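You operate a simulated robot arm through the tools that you are given. There is no shell and no other tool. Be economical: measure what you need, move in short steps, check, and stop when the job is done.

Carry out the task below with a simulated two-armed robot. There is one attempt and no reset: what you move stays moved.

TASK
Put one of the label cartons from the top of table seven in the silver small pan. Fetch the white pad and set it on the label on the top shelf of the cooling rack. Put one of the dark filters from the top of the long bench on the top shelf of the cooling rack. Pick up the black brush from the top of stand six with one hand, pass it to the other hand and put it on the top shelf of the cooling rack. Turn the press six hold dial to 7 seconds. Press the tare button two times. Push the right blue drawer shut. Put the small wheel marked "M3 M4" from the top of table seven on the top of stand seven and the small wheel that says "M2 M5" on the top of the short bench. Open the mixer tray, take the spindle from the top of stand seven and put it on the tray under the mixer, then shut the tray. Turn the press seven force dial to 60 tonnes. Any order will do. Set down upright: dark filter, brush, spindle.

Only the result counts: the job must be done as asked and must still hold three seconds after the hand-in. Knocking over, shifting, dropping, spilling or breaking anything else fails it.

THE ROBOT
Two 7-joint arms with two-finger parallel grippers on one trunk, on a base that drives. Base frame: it is fixed to the floor where the robot stands at the start and does not move with it; the origin is under the middle of the robot, x ahead of it, y to its left, z up. Lengths are in mm, angles in rad, forces in N, time in s.
The left shoulder is at the start at [50, 168, 1182], the right one opposite. With the tool pointing down near the work surface each hand reaches from about 100 to 600 mm from the robot's upright axis, wherever it stands, measured 20 degrees to its own side. Places, roughly: brush [5250, 1000, 750]; dark filter [6250, 4750, 1000]; label [8250, 4750, 1000]; label carton [750, 250, 1000]; mixer tray [2600, 4900, 400]; press seven force dial [700, -1300, 1300]; press six hold dial [4100, -1300, 1300]; right blue drawer [1600, 200, 1000]; small pan (26x15x6 cm) [900, 200, 900]; small wheel [2250, 500, 750]; spindle [2250, 1000, 750]; tare button [2000, -1100, 900]; top of stand seven [2000, 1100, 700]; top of the short bench [1800, 5100, 800]; top shelf of the cooling rack [8300, 4600, 1000]; tray under the mixer [2600, 4900, 400]; white pad (6x4x4 cm) [5300, 4600, 900]. Payload 1.57 kg a hand.
The tool frame of a hand sits at the grasp point between the pads (the TCP): z along the fingers, y along the line on which they close. The tips reach 30 mm beyond it. The gripper opens to 80 mm. The fingers are 17 mm wide and 12 mm thick; the gripper's body (40 by 82 mm) begins 80 mm behind the TCP.
Orientation is that of the tool frame in the base frame, as a unit quaternion [w, x, y, z]. With the fingers straight down and closing along the base's y, the tool's x points along the base's -x, its y along +y and its z along -z.

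THE INTERFACE
- The arms move only by the tool servo_tool. It takes "left_targets", "right_targets" or both (then of equal length, played together; a hand with none holds still); each is a list of rows, each an object (a shift or turn left out is 0, a gripper value left out holds the last) with "slide": the shift along the base's x, y, z in mm, a list of three; "delta_rot": the turn, a rotation vector about the base's x, y, z in rad, a list of three; "grip": the finger opening in mm, from 0 to 80. In form: [{"slide": [dx, dy, dz], "delta_rot": [ax, ay, az], "grip": grip}, ...]. A call has 1 to 8 rows; each row is the pose to reach, as a shift and turn from the pose commanded when the call began. Each row takes 0.2 s and may step no farther than 50 mm and 0.15 rad from the row before; otherwise, or with a gripper value out of range, the whole call is refused. Where a pose cannot be reached the arm comes as near as it can. A force on the tool above 40 N (or 10 N above the force at the start of the call, whichever is more), or a blocked arm, ends the call early, and 0.2 s more pass. Each finger travels about 45 mm/s and halts on what it meets, pressing with about 26 N; the grip force reading is that of the motor and also rises with nothing between the fingers. The clock runs only during rows and for 0.2 s after the last one: add rows that repeat a pose to give the fingers time. The reply holds the time, the measured pose of the TCP, the force on the tool along the base axes, the opening and the grip force, in the units named above and with some noise, with the torque about the TCP (base axes, N m) and any sound that the robot's microphone picked up.
- Cameras (640 x 400 px; columns grow to the right, rows downward): "scene" is now at [117.5, 29.4, 1390.6]; the picture's right is [0.40, -0.92, 0.00], its down [-0.62, -0.27, -0.74] and it looks along [0.68, 0.30, -0.67] (base axes); focal length 294 px, centre (320, 200). "left" rides on the left gripper at [72, 6, -122] in its tool frame; the picture's right is [-0.09, 1.00, 0.00], its down [-0.84, -0.08, -0.54] and it looks along [-0.54, -0.05, 0.84] (tool axes); focal length 238 px, centre (320, 200). "right" rides on the right gripper at [72, -7, -122] in its tool frame; the picture's right is [0.09, 1.00, 0.00], its down [-0.84, 0.08, -0.54] and it looks along [-0.54, 0.05, 0.84] (tool axes); focal length 238 px, centre (320, 200). There is no depth. A picture from a camera that has moved, and an enlarged one, comes with that camera's place and axes in the base frame and with its lens. The place of the scene camera against the robot may be out by one fixed shift of up to 12 mm in any direction.
- capture(camera): a new picture of that camera. The clock stands still meanwhile.
- lift_body(by): slides the trunk up (or, below 0, down) by that many mm; the arms and the scene camera ride with it, the base frame stays. It gives what a move gives, with no picture.
- roll_base(legs): drives the robot by 1 to 6 legs, each [ahead, left, turn to the left] in mm, mm and rad, along the robot's own axes; the way and the turn of a leg run together, so that a leg with both is an arc; at most 1500 mm and 3.142 rad a leg. The arms and the cameras ride along, it lands a little off, and it stops where it bumps. It gives what a move gives.
- head_to(pan, tilt): turns the head with the scene camera to pan (to the left, within 1.396 rad either way) and tilt (down, from -0.506 to 1.204), counted from straight ahead of the robot. It gives what a move gives.
- zoom(camera, box): a new picture of the part [left, top, right, bottom] of that camera's present view, enlarged. The clock stands still meanwhile.
- close_job(): hands the job in; it is judged then, once.

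Work in short steps. Places have to be worked out from the pictures, the camera data and where the tool is seen: move nearer, look again, correct. Check each grasp and each placing, and mend what went wrong. You have 535 turns and 328 pictures in all, those below and enlarged ones among them. Open the grippers and draw the arms clear of the work before you hand the job in, unless the task says otherwise; then end with one line.

The tools are called as a command line: name --argument value ..., lists and objects as JSON in quotes. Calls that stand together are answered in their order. servo_tool: Moves the arms, as the interface text tells. Its arguments: {"type":"object","properties":{"left_targets":{"type":"array"},"right_targets":{"type":"array"}},"required":[]} The other tools are called the same way: lift_body (by) slides the trunk up or down; roll_base (legs) drives the base; head_to (pan, tilt) turns the head that bears the scene camera; capture (camera) takes a picture; zoom (camera, box) takes an enlarged picture of a part of a camera's view; close_job () hands the job in.

At the start:

```text
clock: 0.0
left_position: [426.7, 375.2, 1102.1]
left_tcp_rot: [0.0, -0.001, 1.0, -0.001]
left_force: [0.6, -0.3, -0.1]
left_ft_torque: [0.02, 0.01, -0.01]
left_opening: 80.0
left_grip_force: 0.1
right_position: [348.4, -1.2, 1196.0]
right_tcp_rot: [0.0, 0.0, 1.0, 0.0]
right_force: [0.0, -0.1, 0.3]
right_ft_torque: [0.0, -0.02, 0.01]
right_opening: 80.1
right_grip_force: 0.0
trunk travel left (down, up): [-350.0, 93.0]
robot x, y, heading: [0.6, 1.8, 0.0]
head pan, tilt: [0.412, 0.738]
```

scene: 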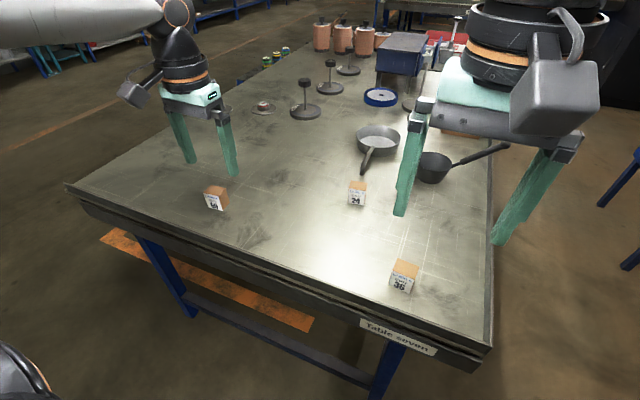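
right: 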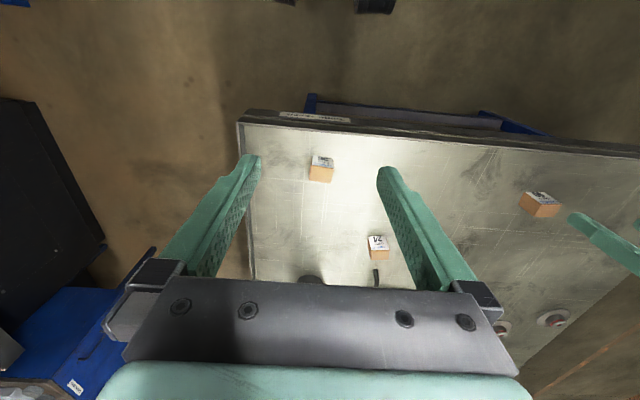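
left: 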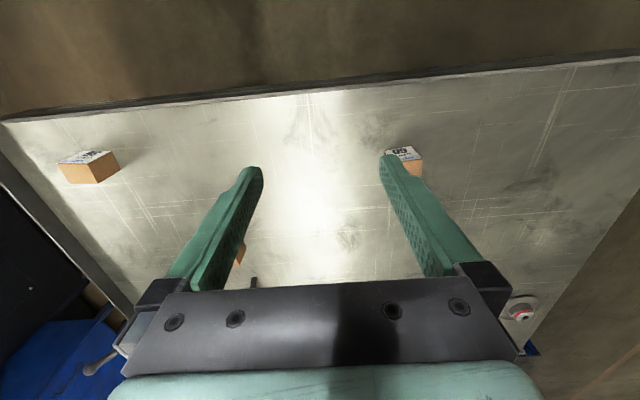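

I see a table with three cartons, two pans, and other things further off. I will look closer at the table first.

zoom --camera "scene" --box '[180, 10, 500, 210]'

zoom --camera "scene" --box '[300, 0, 500, 125]'

```text
2.00 times, centred on (340, 110) of scene
camera zoom: at [117.5, 29.4, 1390.6], right [0.4, -0.92, 0.0], down [-0.62, -0.27, -0.74], along [0.68, 0.3, -0.67], focal length 588 px, centre (280, 380)
```

zoom: 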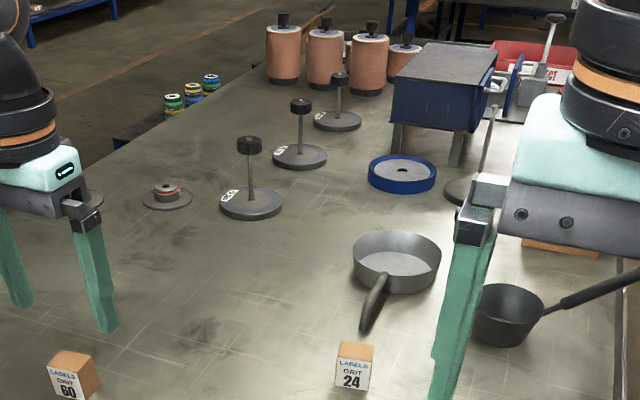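

```text
3.20 times, centred on (400, 62) of scene
camera zoom: at [117.5, 29.4, 1390.6], right [0.4, -0.92, 0.0], down [-0.62, -0.27, -0.74], along [0.68, 0.3, -0.67], focal length 941 px, centre (64, 640)
```

zoom: 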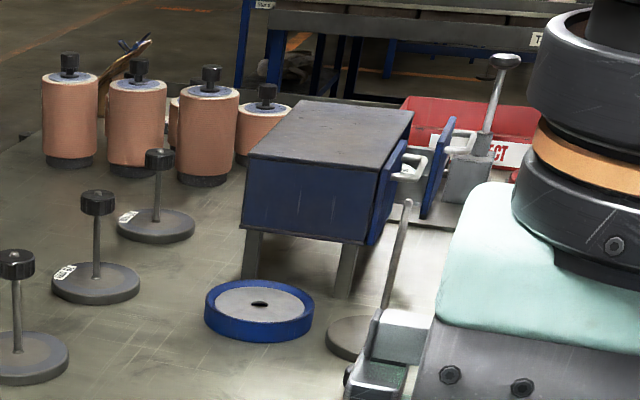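

I'll survey the surroundings with the head.

head_to --pan 0.0 --tilt 0.4

capture --camera "scene"

head_to --pan 0.9 --tilt 0.3

capture --camera "scene"

head_to --pan -0.9 --tilt 0.3

capture --camera "scene"

```text
clock: 0.9
left_position: [426.9, 375.7, 1101.9]
left_tcp_rot: [0.0, -0.001, 1.0, 0.0]
left_force: [-0.1, -0.1, 0.4]
left_ft_torque: [0.03, 0.01, -0.02]
left_opening: 80.0
left_grip_force: 0.1
right_position: [347.8, -0.6, 1194.1]
right_tcp_rot: [0.001, 0.0, 1.0, -0.001]
right_force: [-0.7, 0.1, 0.3]
right_ft_torque: [0.0, 0.0, -0.01]
right_opening: 79.9
right_grip_force: 0.0
trunk travel left (down, up): [-350.0, 93.0]
robot x, y, heading: [0.7, 1.5, -0.001]
head pan, tilt: [0.0, 0.4]
```

```text
322 pictures are left
camera scene: at [133.7, -3.9, 1420.7], right [0.0, -1.0, 0.0], down [-0.39, 0.0, -0.92], along [0.92, 0.0, -0.39], focal length 294 px, centre (320, 200)
```

scene: 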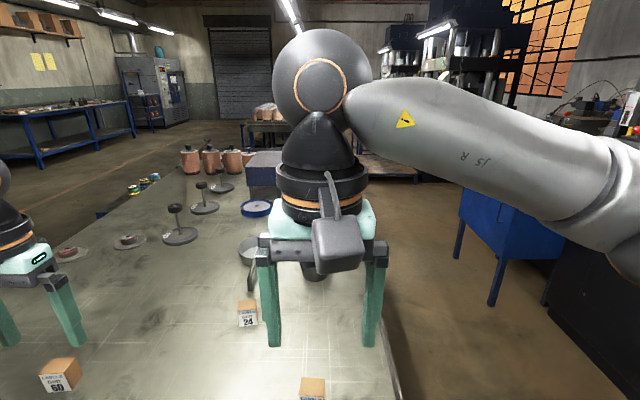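

```text
clock: 2.1
left_position: [426.7, 376.7, 1101.7]
left_tcp_rot: [-0.001, 0.0, 1.0, 0.0]
left_force: [0.5, -0.2, 0.3]
left_ft_torque: [-0.01, -0.01, 0.05]
left_opening: 80.0
left_grip_force: 0.1
right_position: [346.6, -1.2, 1195.5]
right_tcp_rot: [0.001, -0.001, 1.0, 0.0]
right_force: [0.1, -0.2, 0.8]
right_ft_torque: [-0.01, 0.02, 0.02]
right_opening: 79.9
right_grip_force: 0.0
trunk travel left (down, up): [-350.0, 93.0]
robot x, y, heading: [-0.3, -3.9, 0.002]
head pan, tilt: [0.901, 0.3]
```

```text
321 pictures are left
camera scene: at [99.1, 69.2, 1430.0], right [0.78, -0.62, 0.0], down [-0.18, -0.23, -0.96], along [0.59, 0.75, -0.3], focal length 294 px, centre (320, 200)
```

scene: 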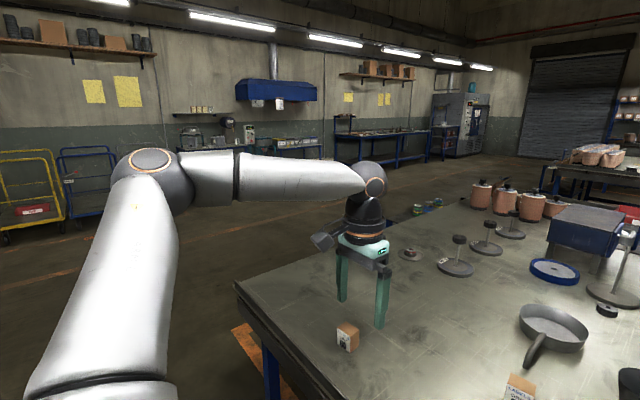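

```text
clock: 3.9
left_position: [428.0, 375.2, 1102.9]
left_tcp_rot: [0.0, 0.0, 1.0, 0.0]
left_force: [-0.1, -0.7, -0.6]
left_ft_torque: [0.0, -0.01, 0.04]
left_opening: 80.2
left_grip_force: 0.1
right_position: [346.9, -1.0, 1195.1]
right_tcp_rot: [0.001, 0.0, 1.0, 0.0]
right_force: [0.1, 0.6, 1.2]
right_ft_torque: [0.01, 0.03, 0.01]
right_opening: 79.8
right_grip_force: 0.1
trunk travel left (down, up): [-350.0, 93.0]
robot x, y, heading: [-0.4, -0.2, -0.0]
head pan, tilt: [-0.901, 0.3]
```

```text
320 pictures are left
camera scene: at [99.1, -77.1, 1430.0], right [-0.78, -0.62, 0.0], down [-0.18, 0.23, -0.96], along [0.59, -0.75, -0.3], focal length 294 px, centre (320, 200)
```

scene: 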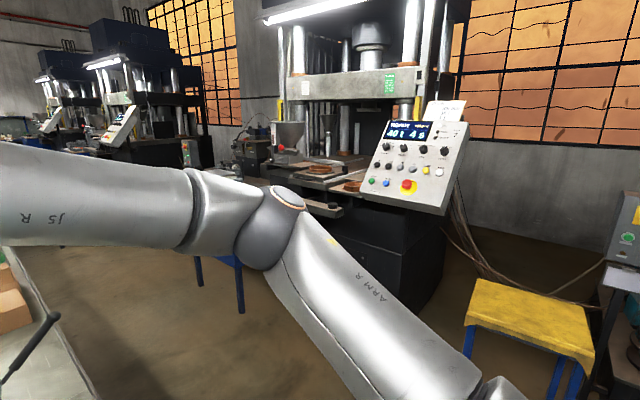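

The presses stand on the right. I zoom on the press seven panel and the further view before driving.

zoom --camera "scene" --box '[350, 90, 510, 220]'

zoom --camera "scene" --box '[0, 20, 260, 180]'

head_to --pan -0.35 --tilt 0.6

capture --camera "scene"

```text
3.08 times, centred on (430, 155) of scene
camera zoom: at [99.1, -77.1, 1430.0], right [-0.78, -0.62, 0.0], down [-0.18, 0.23, -0.96], along [0.59, -0.75, -0.3], focal length 905 px, centre (-18, 338)
```

zoom: 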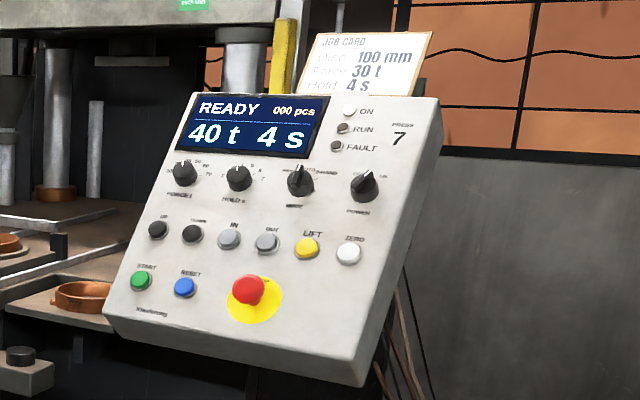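

```text
2.46 times, centred on (130, 100) of scene
camera zoom: at [99.1, -77.1, 1430.0], right [-0.78, -0.62, 0.0], down [-0.18, 0.23, -0.96], along [0.59, -0.75, -0.3], focal length 724 px, centre (788, 446)
```

zoom: 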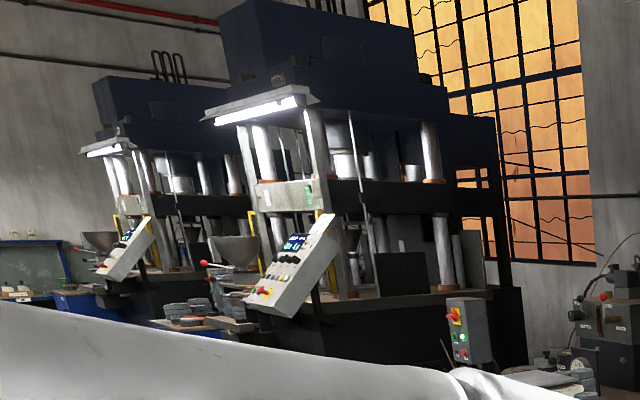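

```text
clock: 4.8
left_position: [428.3, 375.4, 1101.3]
left_tcp_rot: [0.0, -0.001, 1.0, 0.0]
left_force: [0.6, -0.7, -0.1]
left_ft_torque: [0.0, 0.0, 0.01]
left_opening: 80.1
left_grip_force: 0.1
right_position: [347.9, -1.6, 1195.1]
right_tcp_rot: [0.001, -0.001, 1.0, 0.0]
right_force: [0.2, -0.7, 0.2]
right_ft_torque: [0.01, -0.01, 0.0]
right_opening: 80.1
right_grip_force: 0.0
trunk travel left (down, up): [-350.0, 93.0]
robot x, y, heading: [-0.4, -0.3, 0.005]
head pan, tilt: [-0.351, 0.6]
```

```text
317 pictures are left
camera scene: at [124.1, -34.3, 1402.5], right [-0.34, -0.94, 0.0], down [-0.53, 0.19, -0.83], along [0.77, -0.28, -0.56], focal length 294 px, centre (320, 200)
```

scene: 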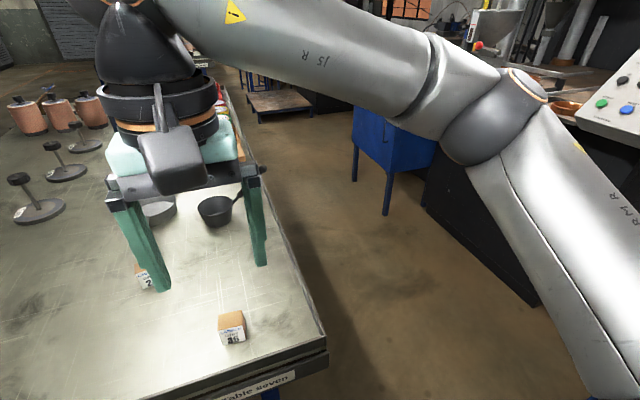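

The corridor on the table's right side is clear (table edge y≈-135, stands at y≈-1150). I drive beside the table and turn to face it.

roll_base --legs '[[0, -480, 0], [800, 0, 0], [0, 0, 1.5708]]'

head_to --pan 0.0 --tilt 0.75

capture --camera "scene"

capture --camera "right"

```text
clock: 17.3
left_position: [425.6, -51.1, 1102.5]
left_tcp_rot: [0.0, -0.706, 0.709, 0.001]
left_force: [-0.7, -1.0, 0.5]
left_ft_torque: [-0.02, -0.02, 0.0]
left_opening: 80.1
left_grip_force: 0.2
right_position: [803.7, -131.0, 1194.5]
right_tcp_rot: [0.0, -0.704, 0.71, 0.0]
right_force: [-0.2, 0.8, -0.2]
right_ft_torque: [0.01, -0.02, 0.0]
right_opening: 79.9
right_grip_force: 0.1
trunk travel left (down, up): [-350.0, 93.0]
robot x, y, heading: [799.9, -479.2, 1.564]
head pan, tilt: [-0.351, 0.6]
```

```text
clock: 18.1
left_position: [426.0, -49.6, 1102.2]
left_tcp_rot: [0.0, -0.706, 0.709, 0.0]
left_force: [-1.0, 0.1, 0.2]
left_ft_torque: [-0.02, 0.02, -0.01]
left_opening: 80.1
left_grip_force: 0.1
right_position: [801.6, -132.2, 1194.2]
right_tcp_rot: [0.0, -0.705, 0.709, 0.0]
right_force: [-0.3, 0.2, -0.7]
right_ft_torque: [-0.02, -0.03, -0.02]
right_opening: 79.9
right_grip_force: 0.1
trunk travel left (down, up): [-350.0, 93.0]
robot x, y, heading: [798.6, -480.5, 1.564]
head pan, tilt: [0.0, 0.75]
```

```text
316 pictures are left
camera scene: at [800.6, -360.8, 1389.7], right [1.0, -0.01, 0.0], down [0.0, -0.68, -0.73], along [0.01, 0.73, -0.68], focal length 294 px, centre (320, 200)
```

scene: 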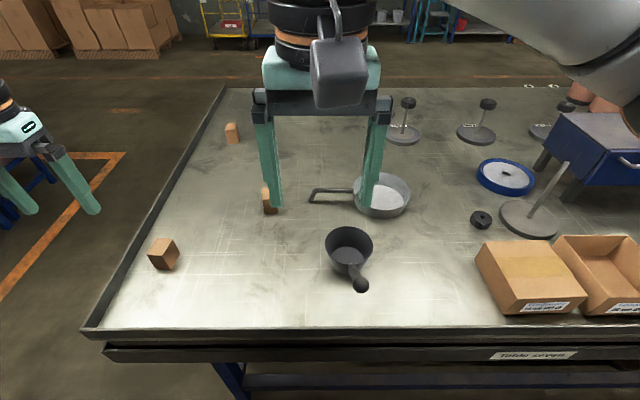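

```text
315 pictures are left
camera right: at [809.0, -205.7, 1317.7], right [-1.0, -0.09, 0.0], down [-0.07, 0.84, 0.54], along [-0.05, 0.54, -0.84], focal length 238 px, centre (320, 200)
```

right: 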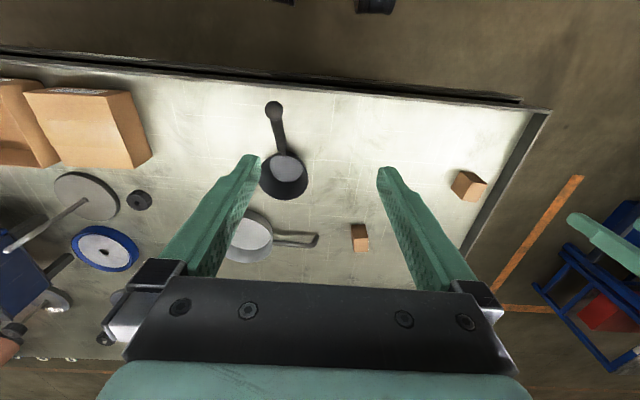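

Clear view: carton 36 at about [489,-1], silver pan centre about [966,177]. I look straight down to see how much room the base has to the table.

head_to --pan 0.0 --tilt 1.2

capture --camera "scene"

```text
clock: 19.0
left_position: [426.5, -49.8, 1103.1]
left_tcp_rot: [0.0, -0.705, 0.709, 0.001]
left_force: [-0.5, 0.5, 0.4]
left_ft_torque: [-0.03, 0.0, -0.03]
left_opening: 80.1
left_grip_force: 0.0
right_position: [802.9, -131.8, 1194.4]
right_tcp_rot: [0.0, -0.705, 0.71, 0.0]
right_force: [0.2, -0.2, -0.7]
right_ft_torque: [-0.04, 0.03, -0.01]
right_opening: 80.2
right_grip_force: 0.0
trunk travel left (down, up): [-350.0, 93.0]
robot x, y, heading: [798.7, -479.6, 1.564]
head pan, tilt: [0.0, 1.201]
```

```text
314 pictures are left
camera scene: at [800.4, -387.7, 1357.9], right [1.0, -0.01, 0.0], down [-0.01, -0.93, -0.36], along [0.0, 0.36, -0.93], focal length 294 px, centre (320, 200)
```

scene: 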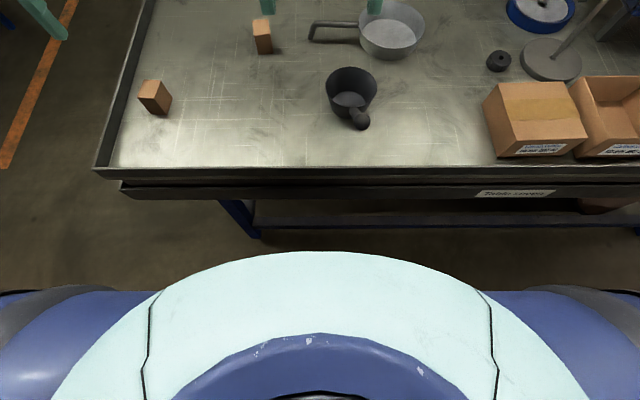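

Base front reaches ~300 mm ahead; there's still room. I shift left (world -x) by 150 mm so that carton 36 is well in reach of the left arm.

roll_base --legs '[[0, 150, 0.006]]'

capture --camera "left"

capture --camera "scene"

```text
clock: 21.0
left_position: [273.0, -51.3, 1102.5]
left_tcp_rot: [0.0, 0.707, -0.707, 0.0]
left_force: [0.2, -1.3, -0.1]
left_ft_torque: [0.0, -0.01, 0.0]
left_opening: 79.9
left_grip_force: 0.0
right_position: [648.3, -130.7, 1195.2]
right_tcp_rot: [0.0, -0.707, 0.707, 0.0]
right_force: [-0.3, -0.9, -0.3]
right_ft_torque: [-0.03, -0.03, 0.04]
right_opening: 80.2
right_grip_force: 0.0
trunk travel left (down, up): [-350.0, 93.0]
robot x, y, heading: [648.7, -481.9, 1.569]
head pan, tilt: [0.0, 1.201]
```

```text
313 pictures are left
camera left: at [266.9, -124.1, 1223.7], right [-1.0, 0.09, 0.0], down [0.08, 0.84, 0.54], along [0.05, 0.54, -0.84], focal length 238 px, centre (320, 200)
```

left: 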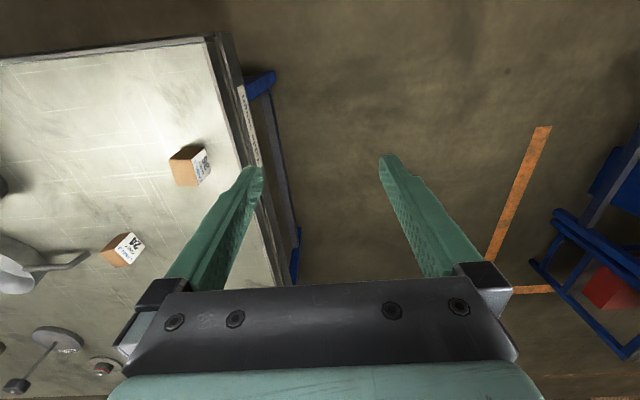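

```text
312 pictures are left
camera scene: at [650.0, -387.3, 1357.9], right [1.0, 0.0, 0.0], down [0.0, -0.93, -0.36], along [0.0, 0.36, -0.93], focal length 294 px, centre (320, 200)
```

scene: 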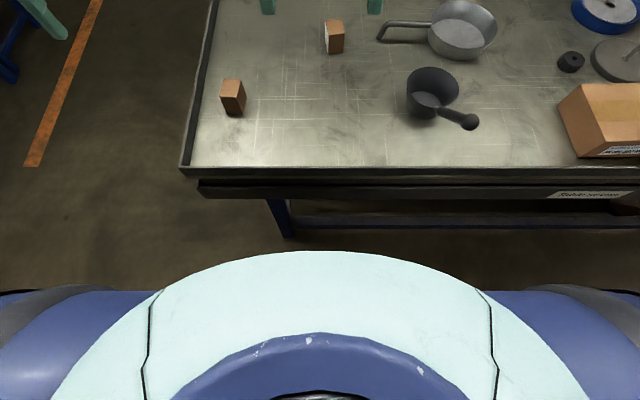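

Carton 36's top is near [478,5,~910]. I move the left hand above it.

servo_tool --left_targets '[{"slide": [41, 11, -10]}, {"slide": [82, 22, -20]}, {"slide": [123, 33, -40]}, {"slide": [164, 44, -60]}, {"slide": [205, 56, -80]}]'

capture --camera "left"

capture --camera "scene"

```text
clock: 22.2
left_position: [476.3, 3.3, 1022.4]
left_tcp_rot: [-0.001, 0.709, -0.705, -0.001]
left_force: [1.1, 0.3, -0.5]
left_ft_torque: [-0.02, 0.01, 0.0]
left_opening: 80.0
left_grip_force: 0.0
right_position: [649.7, -131.1, 1194.2]
right_tcp_rot: [0.0, -0.707, 0.707, -0.001]
right_force: [0.4, 0.2, -0.5]
right_ft_torque: [-0.02, -0.01, 0.01]
right_opening: 80.2
right_grip_force: 0.1
trunk travel left (down, up): [-350.0, 93.0]
robot x, y, heading: [649.4, -483.4, 1.574]
head pan, tilt: [0.0, 1.201]
```

```text
311 pictures are left
camera left: at [470.6, -69.7, 1144.3], right [-1.0, 0.09, 0.0], down [0.07, 0.84, 0.54], along [0.05, 0.54, -0.84], focal length 238 px, centre (320, 200)
```

left: 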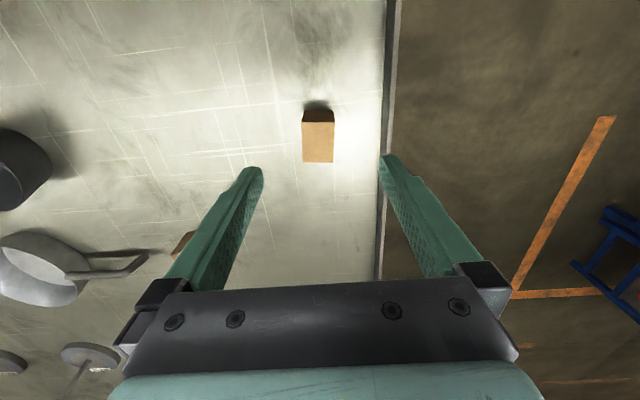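

```text
310 pictures are left
camera scene: at [650.4, -386.6, 1357.9], right [1.0, 0.0, 0.0], down [0.0, -0.93, -0.36], along [0.0, 0.36, -0.93], focal length 294 px, centre (320, 200)
```

scene: 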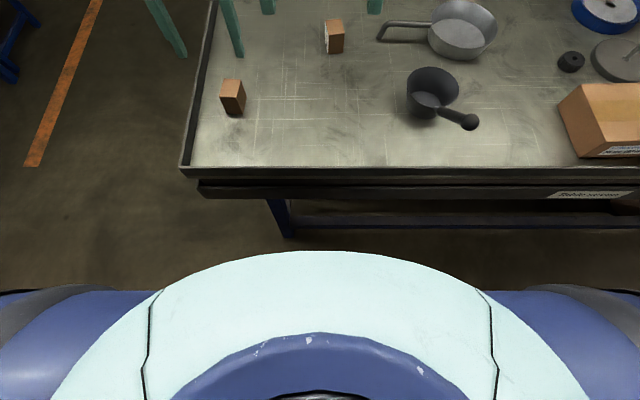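

Carton top centre is near [480,10], top z≈912; I straighten over it and descend partway.

servo_tool --left_targets '[{"slide": [4, 8, -40]}, {"slide": [4, 8, -80]}, {"slide": [4, 8, -100]}, {"slide": [4, 8, -107]}]'

capture --camera "left"

```text
clock: 23.2
left_position: [455.9, -14.6, 936.8]
left_tcp_rot: [0.0, 0.708, -0.707, 0.0]
left_force: [0.1, -0.5, -0.4]
left_ft_torque: [-0.01, 0.03, 0.01]
left_opening: 79.5
left_grip_force: 0.0
left hand out of reach, approached as far as the arm can: row 1, 2, 3, 4
right_position: [649.7, -132.4, 1195.4]
right_tcp_rot: [0.0, -0.707, 0.708, 0.0]
right_force: [0.5, -0.1, 0.6]
right_ft_torque: [-0.03, 0.0, 0.01]
right_opening: 80.1
right_grip_force: 0.0
trunk travel left (down, up): [-350.0, 93.0]
robot x, y, heading: [644.8, -481.6, 1.567]
head pan, tilt: [0.0, 1.201]
```

```text
309 pictures are left
camera left: at [448.6, -86.5, 1058.6], right [-1.0, 0.09, 0.0], down [0.08, 0.84, 0.54], along [0.05, 0.54, -0.84], focal length 238 px, centre (320, 200)
```

left: 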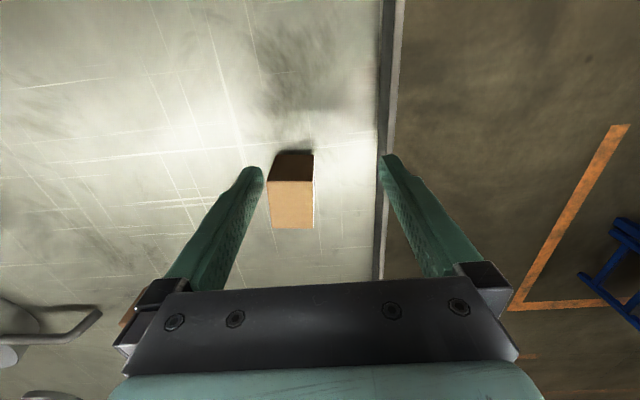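

The arm runs out of reach here; I raise it and drive 70 mm nearer.

servo_tool --left_targets '[{"slide": [-10, -30, 40]}, {"slide": [-10, -50, 70]}]'

roll_base --legs '[[70, 0, 0.0]]'

capture --camera "left"

```text
refused: row 1 steps farther than a row can; nothing moved
```

```text
clock: 24.2
left_position: [454.4, 55.8, 938.0]
left_tcp_rot: [-0.001, -0.707, 0.707, 0.0]
left_force: [-0.2, 0.5, -0.8]
left_ft_torque: [-0.06, -0.02, -0.01]
left_opening: 79.9
left_grip_force: 0.0
right_position: [651.1, -62.4, 1193.8]
right_tcp_rot: [0.001, 0.707, -0.707, 0.001]
right_force: [0.1, -0.3, -0.7]
right_ft_torque: [-0.02, -0.01, 0.03]
right_opening: 80.0
right_grip_force: 0.0
trunk travel left (down, up): [-350.0, 93.0]
robot x, y, heading: [645.7, -411.4, 1.57]
head pan, tilt: [0.0, 1.201]
```

```text
308 pictures are left
camera left: at [449.0, -16.3, 1058.4], right [-1.0, 0.09, 0.0], down [0.08, 0.84, 0.54], along [0.05, 0.54, -0.84], focal length 238 px, centre (320, 200)
```

left: 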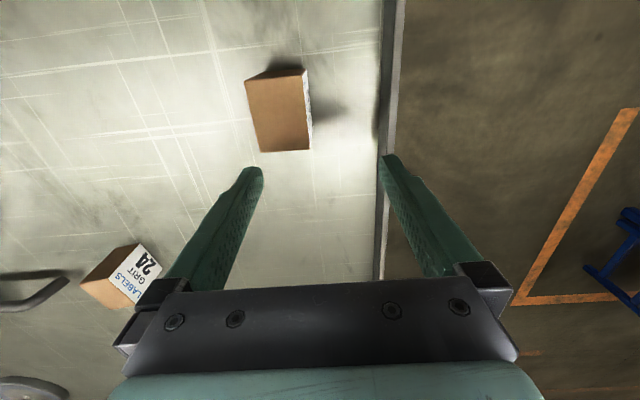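

The base moved nearer with the hand still clear. I raise the hand a little and check where commands refer to.

servo_tool --left_targets '[{"slide": [0, 0, 40]}]'

```text
clock: 24.6
left_position: [455.1, 53.6, 977.2]
left_tcp_rot: [0.001, -0.707, 0.707, 0.001]
left_force: [0.4, -0.1, 0.2]
left_ft_torque: [0.0, -0.02, -0.01]
left_opening: 79.9
left_grip_force: 0.1
right_position: [650.2, -63.4, 1195.3]
right_tcp_rot: [0.0, -0.707, 0.707, 0.0]
right_force: [-0.9, 0.0, 0.0]
right_ft_torque: [-0.01, -0.01, 0.0]
right_opening: 79.9
right_grip_force: 0.1
trunk travel left (down, up): [-350.0, 93.0]
robot x, y, heading: [648.6, -410.1, 1.572]
head pan, tilt: [0.0, 1.201]
```

Commands refer to the reached pose. I move over the carton at [478,12].

servo_tool --left_targets '[{"slide": [12, -21, 0]}, {"slide": [23, -42, 0]}, {"slide": [23, -42, 0]}]'

capture --camera "left"

```text
clock: 25.4
left_position: [479.6, 12.5, 977.3]
left_tcp_rot: [-0.001, 0.707, -0.707, -0.001]
left_force: [-0.6, -0.3, -0.3]
left_ft_torque: [0.02, -0.04, 0.0]
left_opening: 79.8
left_grip_force: 0.1
right_position: [651.5, -62.4, 1196.0]
right_tcp_rot: [0.0, 0.707, -0.707, -0.001]
right_force: [-0.3, 0.2, 0.6]
right_ft_torque: [0.01, 0.0, -0.03]
right_opening: 80.1
right_grip_force: 0.0
trunk travel left (down, up): [-350.0, 93.0]
robot x, y, heading: [648.1, -409.9, 1.572]
head pan, tilt: [0.0, 1.201]
```

```text
307 pictures are left
camera left: at [471.7, -59.8, 1099.0], right [-1.0, 0.09, 0.0], down [0.08, 0.84, 0.54], along [0.05, 0.54, -0.84], focal length 238 px, centre (320, 200)
```

left: 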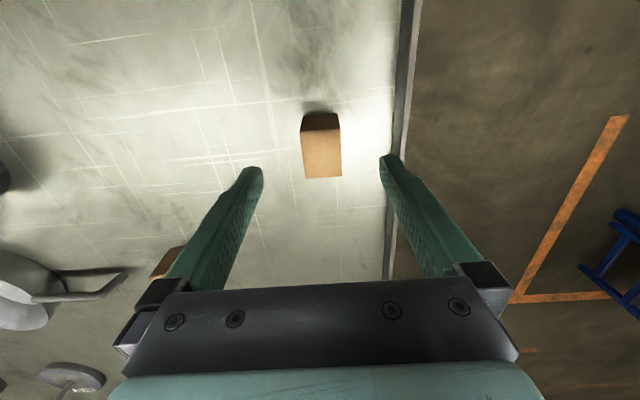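

Centred between the fingers. Descend.

servo_tool --left_targets '[{"slide": [-1, 1, -35]}, {"slide": [-1, 1, -60]}, {"slide": [-1, 1, -72]}]'

capture --camera "left"

```text
clock: 26.2
left_position: [472.2, 11.0, 909.2]
left_tcp_rot: [0.001, -0.706, 0.708, 0.0]
left_force: [-0.6, 0.4, -0.4]
left_ft_torque: [0.0, -0.01, -0.01]
left_opening: 80.2
left_grip_force: 0.2
left hand out of reach, approached as far as the arm can: row 3
right_position: [651.8, -61.1, 1194.9]
right_tcp_rot: [0.0, 0.707, -0.707, 0.0]
right_force: [-0.4, 0.1, 0.6]
right_ft_torque: [0.02, 0.0, 0.01]
right_opening: 80.3
right_grip_force: 0.0
trunk travel left (down, up): [-350.0, 93.0]
robot x, y, heading: [649.0, -408.7, 1.567]
head pan, tilt: [0.0, 1.201]
```

```text
306 pictures are left
camera left: at [465.0, -61.9, 1030.8], right [-1.0, 0.09, 0.0], down [0.08, 0.84, 0.54], along [0.05, 0.54, -0.84], focal length 238 px, centre (320, 200)
```

left: 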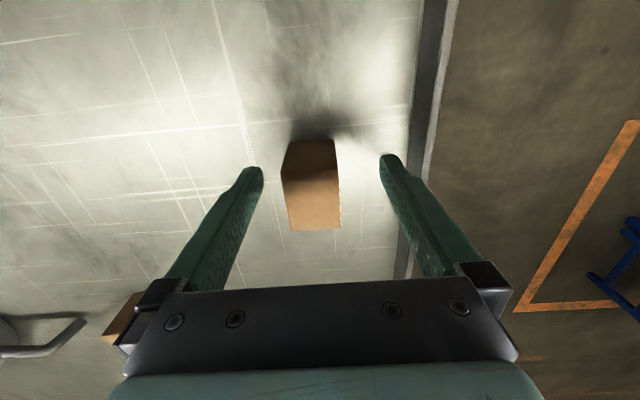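

Only height limits the reach, so the trunk must come down. I lower the trunk 8 mm and close the gripper.

lift_body --by -8

servo_tool --left_targets '[{"slide": [0, 0, 0], "grip": 60}, {"slide": [0, 0, 0], "grip": 40}, {"slide": [0, 0, 0], "grip": 20}, {"slide": [0, 0, 0], "grip": 20}, {"slide": [0, 0, 0], "grip": 20}]'

capture --camera "left"

```text
clock: 26.7
left_position: [471.7, 9.5, 902.1]
left_tcp_rot: [-0.001, 0.707, -0.707, -0.001]
left_force: [0.2, -0.1, -0.1]
left_ft_torque: [0.03, 0.01, 0.01]
left_opening: 80.0
left_grip_force: 0.1
right_position: [650.2, -62.7, 1187.5]
right_tcp_rot: [0.001, -0.707, 0.707, 0.0]
right_force: [-0.1, 0.3, -0.5]
right_ft_torque: [0.03, -0.02, -0.01]
right_opening: 80.1
right_grip_force: 0.1
trunk travel left (down, up): [-342.0, 101.0]
robot x, y, heading: [648.0, -406.5, 1.568]
head pan, tilt: [0.0, 1.201]
```

```text
clock: 27.9
left_position: [471.3, 10.3, 901.2]
left_tcp_rot: [0.001, -0.707, 0.707, 0.001]
left_force: [0.8, 0.0, -0.8]
left_ft_torque: [0.0, 0.02, 0.01]
left_opening: 33.2
left_grip_force: 26.3
right_position: [651.2, -62.3, 1187.1]
right_tcp_rot: [0.0, -0.707, 0.707, 0.0]
right_force: [0.0, 0.1, -0.4]
right_ft_torque: [0.0, 0.02, -0.02]
right_opening: 79.9
right_grip_force: 0.0
trunk travel left (down, up): [-342.0, 101.0]
robot x, y, heading: [649.0, -409.3, 1.574]
head pan, tilt: [0.0, 1.201]
```

```text
305 pictures are left
camera left: at [465.0, -62.0, 1023.2], right [-1.0, 0.09, 0.0], down [0.08, 0.84, 0.54], along [0.05, 0.54, -0.84], focal length 238 px, centre (320, 200)
```

left: 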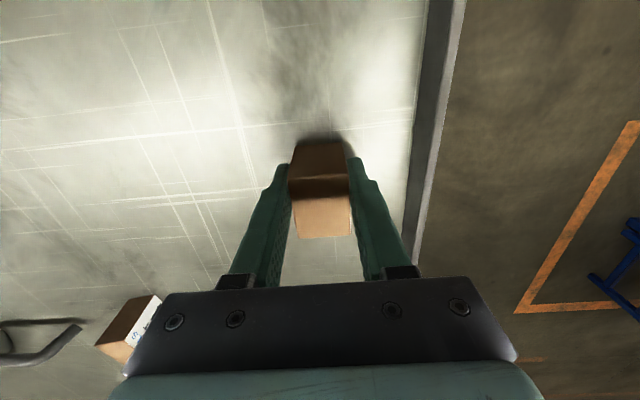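

Gripped (33 mm). I lift it high.

servo_tool --left_targets '[{"slide": [0, 0, 40]}, {"slide": [0, 0, 80]}, {"slide": [0, 0, 120]}, {"slide": [0, 0, 150]}]'

roll_base --legs '[[0, -430, 0.0]]'

head_to --pan 0.1 --tilt 0.9

capture --camera "left"

capture --camera "scene"

```text
clock: 28.9
left_position: [472.7, 9.5, 1052.1]
left_tcp_rot: [0.0, -0.707, 0.707, 0.0]
left_force: [0.4, -0.4, 0.3]
left_ft_torque: [0.0, 0.03, -0.02]
left_opening: 33.5
left_grip_force: 26.2
right_position: [650.5, -63.0, 1187.5]
right_tcp_rot: [0.0, -0.706, 0.708, 0.0]
right_force: [0.1, 0.5, 0.2]
right_ft_torque: [0.05, 0.01, 0.01]
right_opening: 80.2
right_grip_force: 0.0
trunk travel left (down, up): [-342.0, 101.0]
robot x, y, heading: [649.2, -410.6, 1.572]
head pan, tilt: [0.0, 1.201]
```

```text
clock: 33.3
left_position: [903.0, 9.1, 1052.4]
left_tcp_rot: [-0.001, 0.707, -0.707, 0.0]
left_force: [0.3, 0.3, -0.6]
left_ft_torque: [0.02, 0.02, -0.03]
left_opening: 33.4
left_grip_force: 25.9
right_position: [1082.0, -61.7, 1187.3]
right_tcp_rot: [0.0, -0.707, 0.707, 0.0]
right_force: [-0.2, 0.5, -0.1]
right_ft_torque: [-0.04, 0.0, 0.01]
right_opening: 80.0
right_grip_force: 0.0
trunk travel left (down, up): [-342.0, 101.0]
robot x, y, heading: [1081.0, -411.5, 1.569]
head pan, tilt: [0.0, 1.201]
```

```text
clock: 34.1
left_position: [902.9, 9.3, 1051.5]
left_tcp_rot: [0.001, -0.707, 0.707, 0.001]
left_force: [0.5, -0.4, -0.9]
left_ft_torque: [0.01, 0.03, 0.0]
left_opening: 33.4
left_grip_force: 26.0
right_position: [1080.8, -61.6, 1186.6]
right_tcp_rot: [0.0, -0.707, 0.707, 0.001]
right_force: [0.3, -0.2, -0.1]
right_ft_torque: [0.0, -0.02, 0.01]
right_opening: 80.0
right_grip_force: 0.1
trunk travel left (down, up): [-342.0, 101.0]
robot x, y, heading: [1080.7, -411.2, 1.57]
head pan, tilt: [0.099, 0.901]
```

```text
304 pictures are left
camera left: at [896.0, -63.4, 1173.2], right [-1.0, 0.09, 0.0], down [0.08, 0.84, 0.54], along [0.05, 0.54, -0.84], focal length 238 px, centre (320, 200)
```

left: 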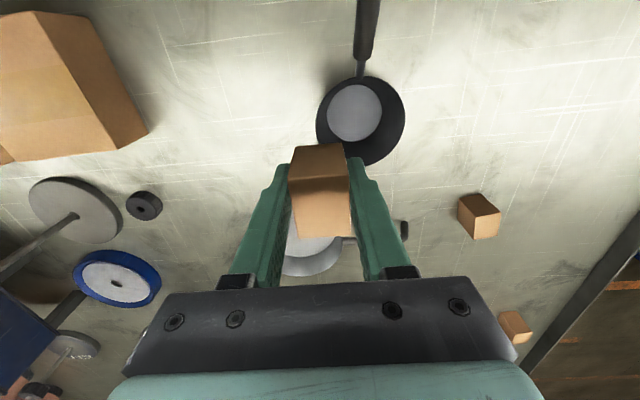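

```text
303 pictures are left
camera scene: at [1073.6, -298.8, 1369.7], right [1.0, 0.1, 0.0], down [0.08, -0.78, -0.62], along [-0.06, 0.62, -0.78], focal length 294 px, centre (320, 200)
```

scene: 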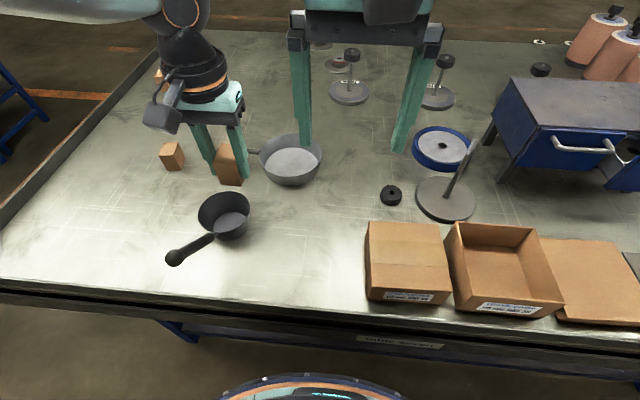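

The pan centre is near [955,208]. I will raise both hands and lower the trunk for more reach.

servo_tool --left_targets '[{"slide": [0, 0, 40]}, {"slide": [0, 0, 80]}, {"slide": [0, 0, 120]}, {"slide": [0, 0, 150]}]' --right_targets '[{"slide": [0, 0, 40]}, {"slide": [0, 0, 80]}, {"slide": [0, 0, 120]}, {"slide": [0, 0, 150]}]'

lift_body --by -150

```text
clock: 35.1
left_position: [902.5, 8.0, 1202.3]
left_tcp_rot: [-0.001, 0.708, -0.707, 0.001]
left_force: [0.5, -0.4, -0.4]
left_ft_torque: [-0.02, 0.02, 0.01]
left_opening: 33.6
left_grip_force: 25.5
right_position: [1080.5, -61.9, 1338.8]
right_tcp_rot: [0.0, 0.708, -0.707, -0.001]
right_force: [0.0, -0.6, -0.5]
right_ft_torque: [0.02, -0.03, 0.01]
right_opening: 79.9
right_grip_force: 0.1
trunk travel left (down, up): [-342.0, 101.0]
robot x, y, heading: [1078.7, -408.2, 1.572]
head pan, tilt: [0.099, 0.901]
```

```text
clock: 36.8
left_position: [903.2, 8.0, 1052.3]
left_tcp_rot: [0.003, -0.707, 0.707, -0.001]
left_force: [0.7, -0.1, -0.4]
left_ft_torque: [0.01, -0.03, 0.06]
left_opening: 33.3
left_grip_force: 25.8
right_position: [1082.7, -62.2, 1188.7]
right_tcp_rot: [0.0, 0.707, -0.707, 0.0]
right_force: [-0.2, -0.1, 0.6]
right_ft_torque: [0.0, 0.02, 0.01]
right_opening: 80.0
right_grip_force: 0.0
trunk travel left (down, up): [-192.0, 251.0]
robot x, y, heading: [1078.4, -407.5, 1.571]
head pan, tilt: [0.099, 0.901]
```

Now reach toward the pan.

servo_tool --left_targets '[{"slide": [13, 45, 0]}, {"slide": [26, 90, 0]}, {"slide": [40, 135, 0]}, {"slide": [52, 180, 0]}, {"slide": [52, 180, 0]}]'

capture --camera "left"

capture --camera "scene"

```text
clock: 38.0
left_position: [887.3, 77.2, 1000.7]
left_tcp_rot: [0.001, -0.706, 0.708, 0.0]
left_force: [-0.7, 1.0, -0.4]
left_ft_torque: [0.01, -0.01, 0.0]
left_opening: 33.2
left_grip_force: 26.5
left hand out of reach, approached as far as the arm can: row 1, 2, 3, 4, 5
right_position: [1082.0, -61.3, 1188.7]
right_tcp_rot: [0.0, -0.707, 0.707, 0.0]
right_force: [-0.2, 0.7, -0.5]
right_ft_torque: [0.0, 0.04, 0.01]
right_opening: 79.8
right_grip_force: 0.1
trunk travel left (down, up): [-192.0, 251.0]
robot x, y, heading: [1078.2, -408.0, 1.569]
head pan, tilt: [0.099, 0.901]
```

```text
302 pictures are left
camera left: at [880.8, 4.8, 1122.6], right [-1.0, 0.09, 0.0], down [0.08, 0.84, 0.54], along [0.05, 0.54, -0.84], focal length 238 px, centre (320, 200)
```

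left: 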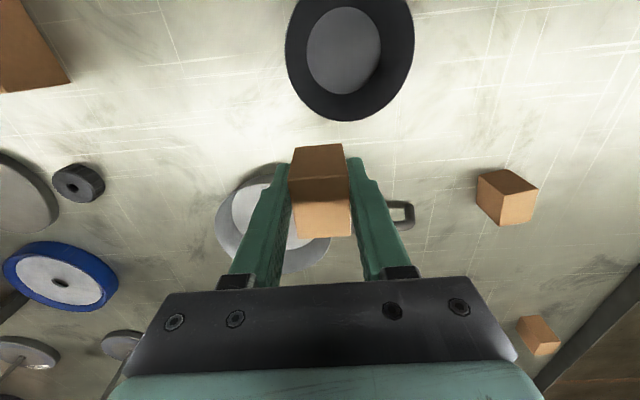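

```text
301 pictures are left
camera scene: at [1073.4, -298.5, 1219.6], right [1.0, 0.1, 0.0], down [0.08, -0.78, -0.62], along [-0.06, 0.62, -0.78], focal length 294 px, centre (320, 200)
```

scene: 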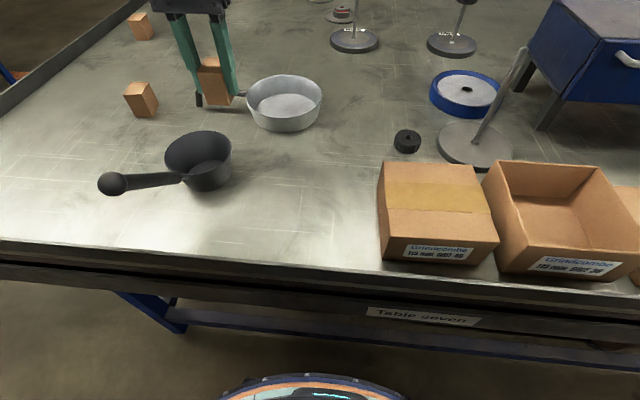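

At the limit of reach. I look down to see the base against the table stretcher, to know if I may drive nearer.

head_to --pan 0.0 --tilt 1.2

capture --camera "scene"

```text
clock: 38.8
left_position: [888.2, 76.6, 1001.6]
left_tcp_rot: [0.0, 0.707, -0.707, 0.001]
left_force: [0.1, 0.3, -0.7]
left_ft_torque: [-0.01, 0.02, 0.01]
left_opening: 33.4
left_grip_force: 26.3
right_position: [1081.7, -62.3, 1188.2]
right_tcp_rot: [0.0, -0.707, 0.707, 0.0]
right_force: [-0.1, -0.3, 0.4]
right_ft_torque: [0.0, 0.0, 0.06]
right_opening: 79.9
right_grip_force: 0.1
trunk travel left (down, up): [-192.0, 251.0]
robot x, y, heading: [1077.9, -408.5, 1.572]
head pan, tilt: [0.0, 1.201]
```

```text
300 pictures are left
camera scene: at [1081.1, -318.0, 1199.9], right [1.0, 0.0, 0.0], down [0.0, -0.93, -0.36], along [0.0, 0.36, -0.93], focal length 294 px, centre (320, 200)
```

scene: 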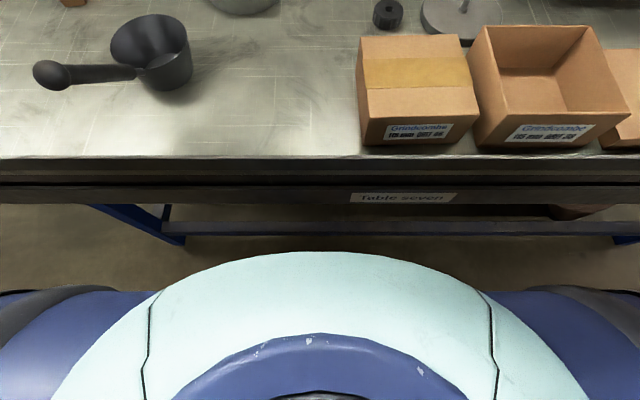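

The part seen is the chest; the base front must lie behind the ray, so 40 mm more is safe. I drive ahead 40 mm.

roll_base --legs '[[40, 0, 0.0]]'

servo_tool --left_targets '[{"slide": [15, 0, 0], "delta_rot": [0.12, 0, 0]}, {"slide": [30, 10, 0], "delta_rot": [0.25, 0, 0]}, {"slide": [50, 20, 0], "delta_rot": [0.38, 0, 0]}, {"slide": [60, 40, 0], "delta_rot": [0.5, 0, 0]}, {"slide": [60, 60, 0], "delta_rot": [0.5, 0, 0]}]'

capture --camera "left"

```text
clock: 39.7
left_position: [888.0, 116.7, 999.8]
left_tcp_rot: [-0.001, 0.708, -0.706, -0.001]
left_force: [-0.1, 0.2, -0.3]
left_ft_torque: [-0.05, -0.01, 0.01]
left_opening: 33.4
left_grip_force: 25.8
right_position: [1081.4, -22.6, 1187.7]
right_tcp_rot: [-0.001, 0.707, -0.707, 0.0]
right_force: [-0.5, -0.2, -0.3]
right_ft_torque: [-0.04, -0.01, 0.01]
right_opening: 80.0
right_grip_force: 0.0
trunk travel left (down, up): [-192.0, 251.0]
robot x, y, heading: [1076.7, -369.9, 1.567]
head pan, tilt: [0.0, 1.201]
```

```text
clock: 40.9
left_position: [929.8, 152.4, 989.6]
left_tcp_rot: [-0.177, 0.685, -0.684, -0.174]
left_force: [0.0, 0.9, -1.6]
left_ft_torque: [-0.02, -0.03, -0.01]
left_opening: 33.4
left_grip_force: 25.6
left hand out of reach, approached as far as the arm can: row 4, 5
right_position: [1079.8, -21.5, 1186.9]
right_tcp_rot: [-0.001, 0.707, -0.707, 0.001]
right_force: [-0.7, 0.6, 0.6]
right_ft_torque: [-0.02, -0.05, -0.01]
right_opening: 79.9
right_grip_force: 0.1
trunk travel left (down, up): [-192.0, 251.0]
robot x, y, heading: [1078.5, -369.5, 1.571]
head pan, tilt: [0.0, 1.201]
```

```text
299 pictures are left
camera left: at [922.3, 30.1, 1061.1], right [-1.0, 0.08, 0.04], down [0.07, 0.47, 0.88], along [0.05, 0.88, -0.48], focal length 238 px, centre (320, 200)
```

left: 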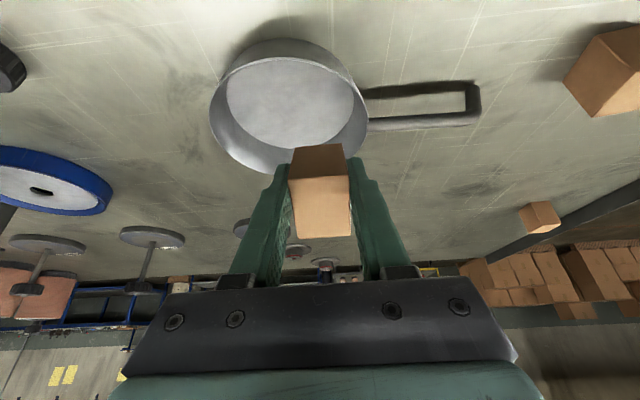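

The carton is over the near edge of the pan as seen by the hand; I check from the head too.

head_to --pan 0.26 --tilt 0.6

capture --camera "scene"

```text
clock: 41.9
left_position: [930.4, 153.5, 988.9]
left_tcp_rot: [-0.177, 0.685, -0.684, -0.175]
left_force: [-0.7, 0.6, -0.3]
left_ft_torque: [-0.02, 0.04, 0.03]
left_opening: 33.3
left_grip_force: 26.6
right_position: [1081.7, -22.6, 1187.8]
right_tcp_rot: [0.0, 0.707, -0.707, 0.0]
right_force: [-0.4, -0.1, 0.1]
right_ft_torque: [-0.02, -0.01, -0.01]
right_opening: 80.2
right_grip_force: 0.1
trunk travel left (down, up): [-192.0, 251.0]
robot x, y, heading: [1082.0, -368.7, 1.576]
head pan, tilt: [0.26, 0.6]
```

```text
298 pictures are left
camera scene: at [1058.3, -248.9, 1244.4], right [0.97, 0.26, 0.0], down [0.15, -0.55, -0.82], along [-0.21, 0.8, -0.57], focal length 294 px, centre (320, 200)
```

scene: 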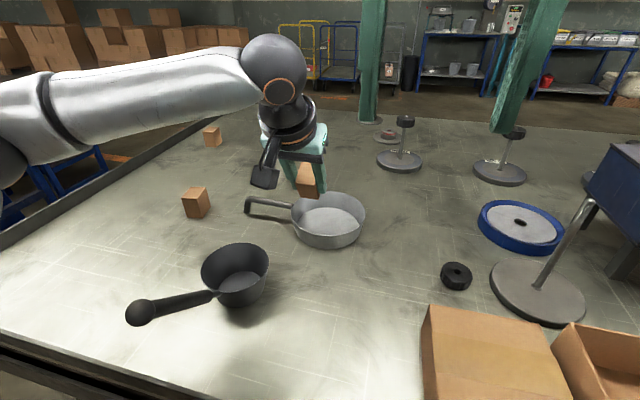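

Pan centre ≈[956,200], rim ≈890-900. I push on with more tilt, step by step.

servo_tool --left_targets '[{"slide": [10, 10, 0], "delta_rot": [0.12, 0, 0]}, {"slide": [18, 20, -5], "delta_rot": [0.24, 0, 0]}, {"slide": [24, 30, -10], "delta_rot": [0.3, 0, 0]}, {"slide": [24, 40, -20], "delta_rot": [0.3, 0, 0]}]'

capture --camera "scene"

capture --camera "left"

```text
clock: 42.9
left_position: [953.8, 191.9, 970.1]
left_tcp_rot: [-0.277, 0.651, -0.651, -0.275]
left_force: [-1.2, -0.4, -1.3]
left_ft_torque: [0.0, 0.01, 0.01]
left_opening: 33.5
left_grip_force: 26.1
right_position: [1081.9, -22.5, 1188.7]
right_tcp_rot: [0.0, 0.707, -0.707, 0.0]
right_force: [0.0, 0.1, 0.6]
right_ft_torque: [0.01, 0.01, 0.01]
right_opening: 80.2
right_grip_force: 0.1
trunk travel left (down, up): [-192.0, 251.0]
robot x, y, heading: [1080.4, -373.5, 1.568]
head pan, tilt: [0.26, 0.6]
```

```text
297 pictures are left
camera scene: at [1058.2, -248.7, 1244.5], right [0.97, 0.26, 0.0], down [0.15, -0.55, -0.82], along [-0.21, 0.8, -0.57], focal length 294 px, centre (320, 200)
```

scene: 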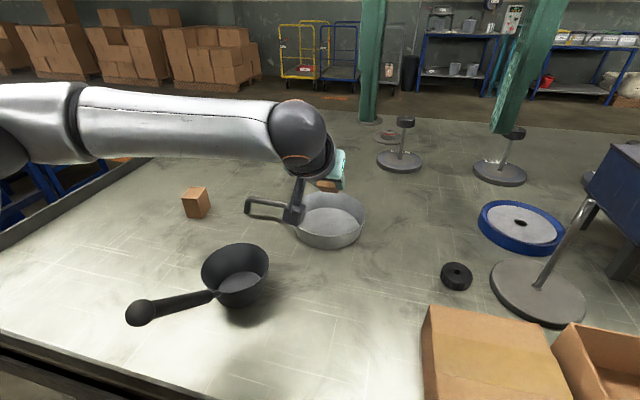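

```text
296 pictures are left
camera left: at [946.8, 54.3, 1002.1], right [-1.0, 0.07, 0.06], down [0.07, 0.19, 0.98], along [0.05, 0.98, -0.2], focal length 238 px, centre (320, 200)
```

left: 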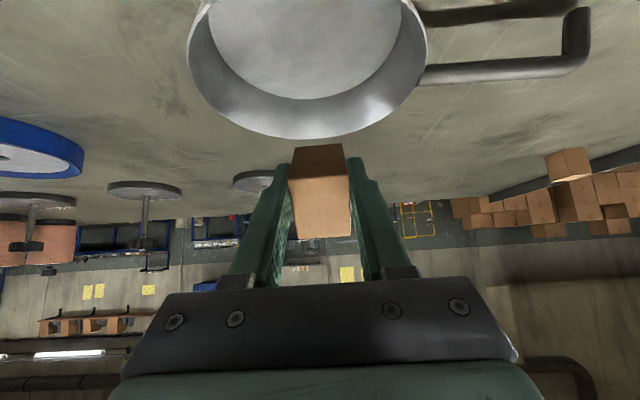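

Carton is now over the pan centre. I lower it slowly toward the pan floor.

servo_tool --left_targets '[{"slide": [6, 2, -20]}, {"slide": [6, 2, -35]}, {"slide": [6, 2, -45]}, {"slide": [6, 2, -50]}]'

capture --camera "left"

zoom --camera "scene" --box '[220, 120, 420, 280]'

```text
clock: 43.9
left_position: [953.6, 191.6, 920.7]
left_tcp_rot: [0.278, -0.65, 0.652, 0.274]
left_force: [-0.9, 0.6, 0.3]
left_ft_torque: [0.0, -0.02, 0.05]
left_opening: 33.2
left_grip_force: 26.1
left hand out of reach, approached as far as the arm can: row 2, 3, 4
right_position: [1081.2, -23.5, 1188.6]
right_tcp_rot: [0.0, -0.707, 0.707, -0.001]
right_force: [0.8, 0.5, -0.9]
right_ft_torque: [-0.01, 0.0, 0.01]
right_opening: 79.9
right_grip_force: 0.0
trunk travel left (down, up): [-192.0, 251.0]
robot x, y, heading: [1081.2, -369.7, 1.571]
head pan, tilt: [0.26, 0.6]
```

```text
295 pictures are left
camera left: at [947.5, 53.9, 952.8], right [-1.0, 0.07, 0.06], down [0.07, 0.19, 0.98], along [0.05, 0.98, -0.2], focal length 238 px, centre (320, 200)
```

left: 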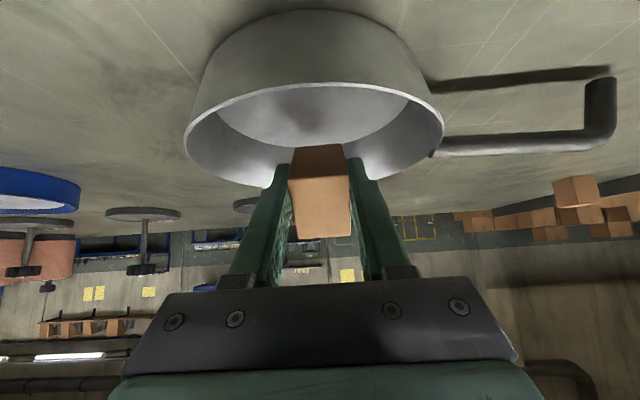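

```text
2.50 times, centred on (320, 200) of scene
camera zoom: at [1058.3, -248.9, 1244.5], right [0.97, 0.26, 0.0], down [0.15, -0.55, -0.83], along [-0.21, 0.8, -0.57], focal length 735 px, centre (320, 200)
```

zoom: 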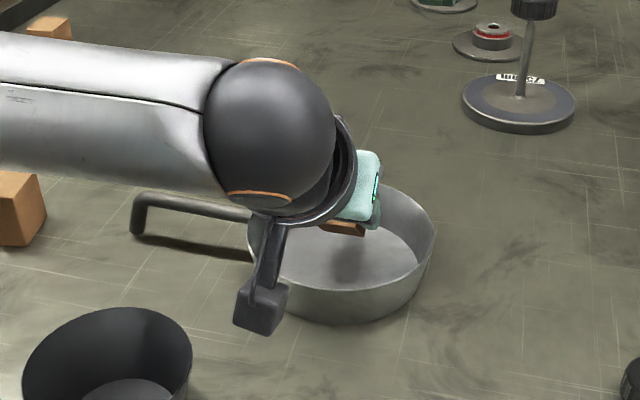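

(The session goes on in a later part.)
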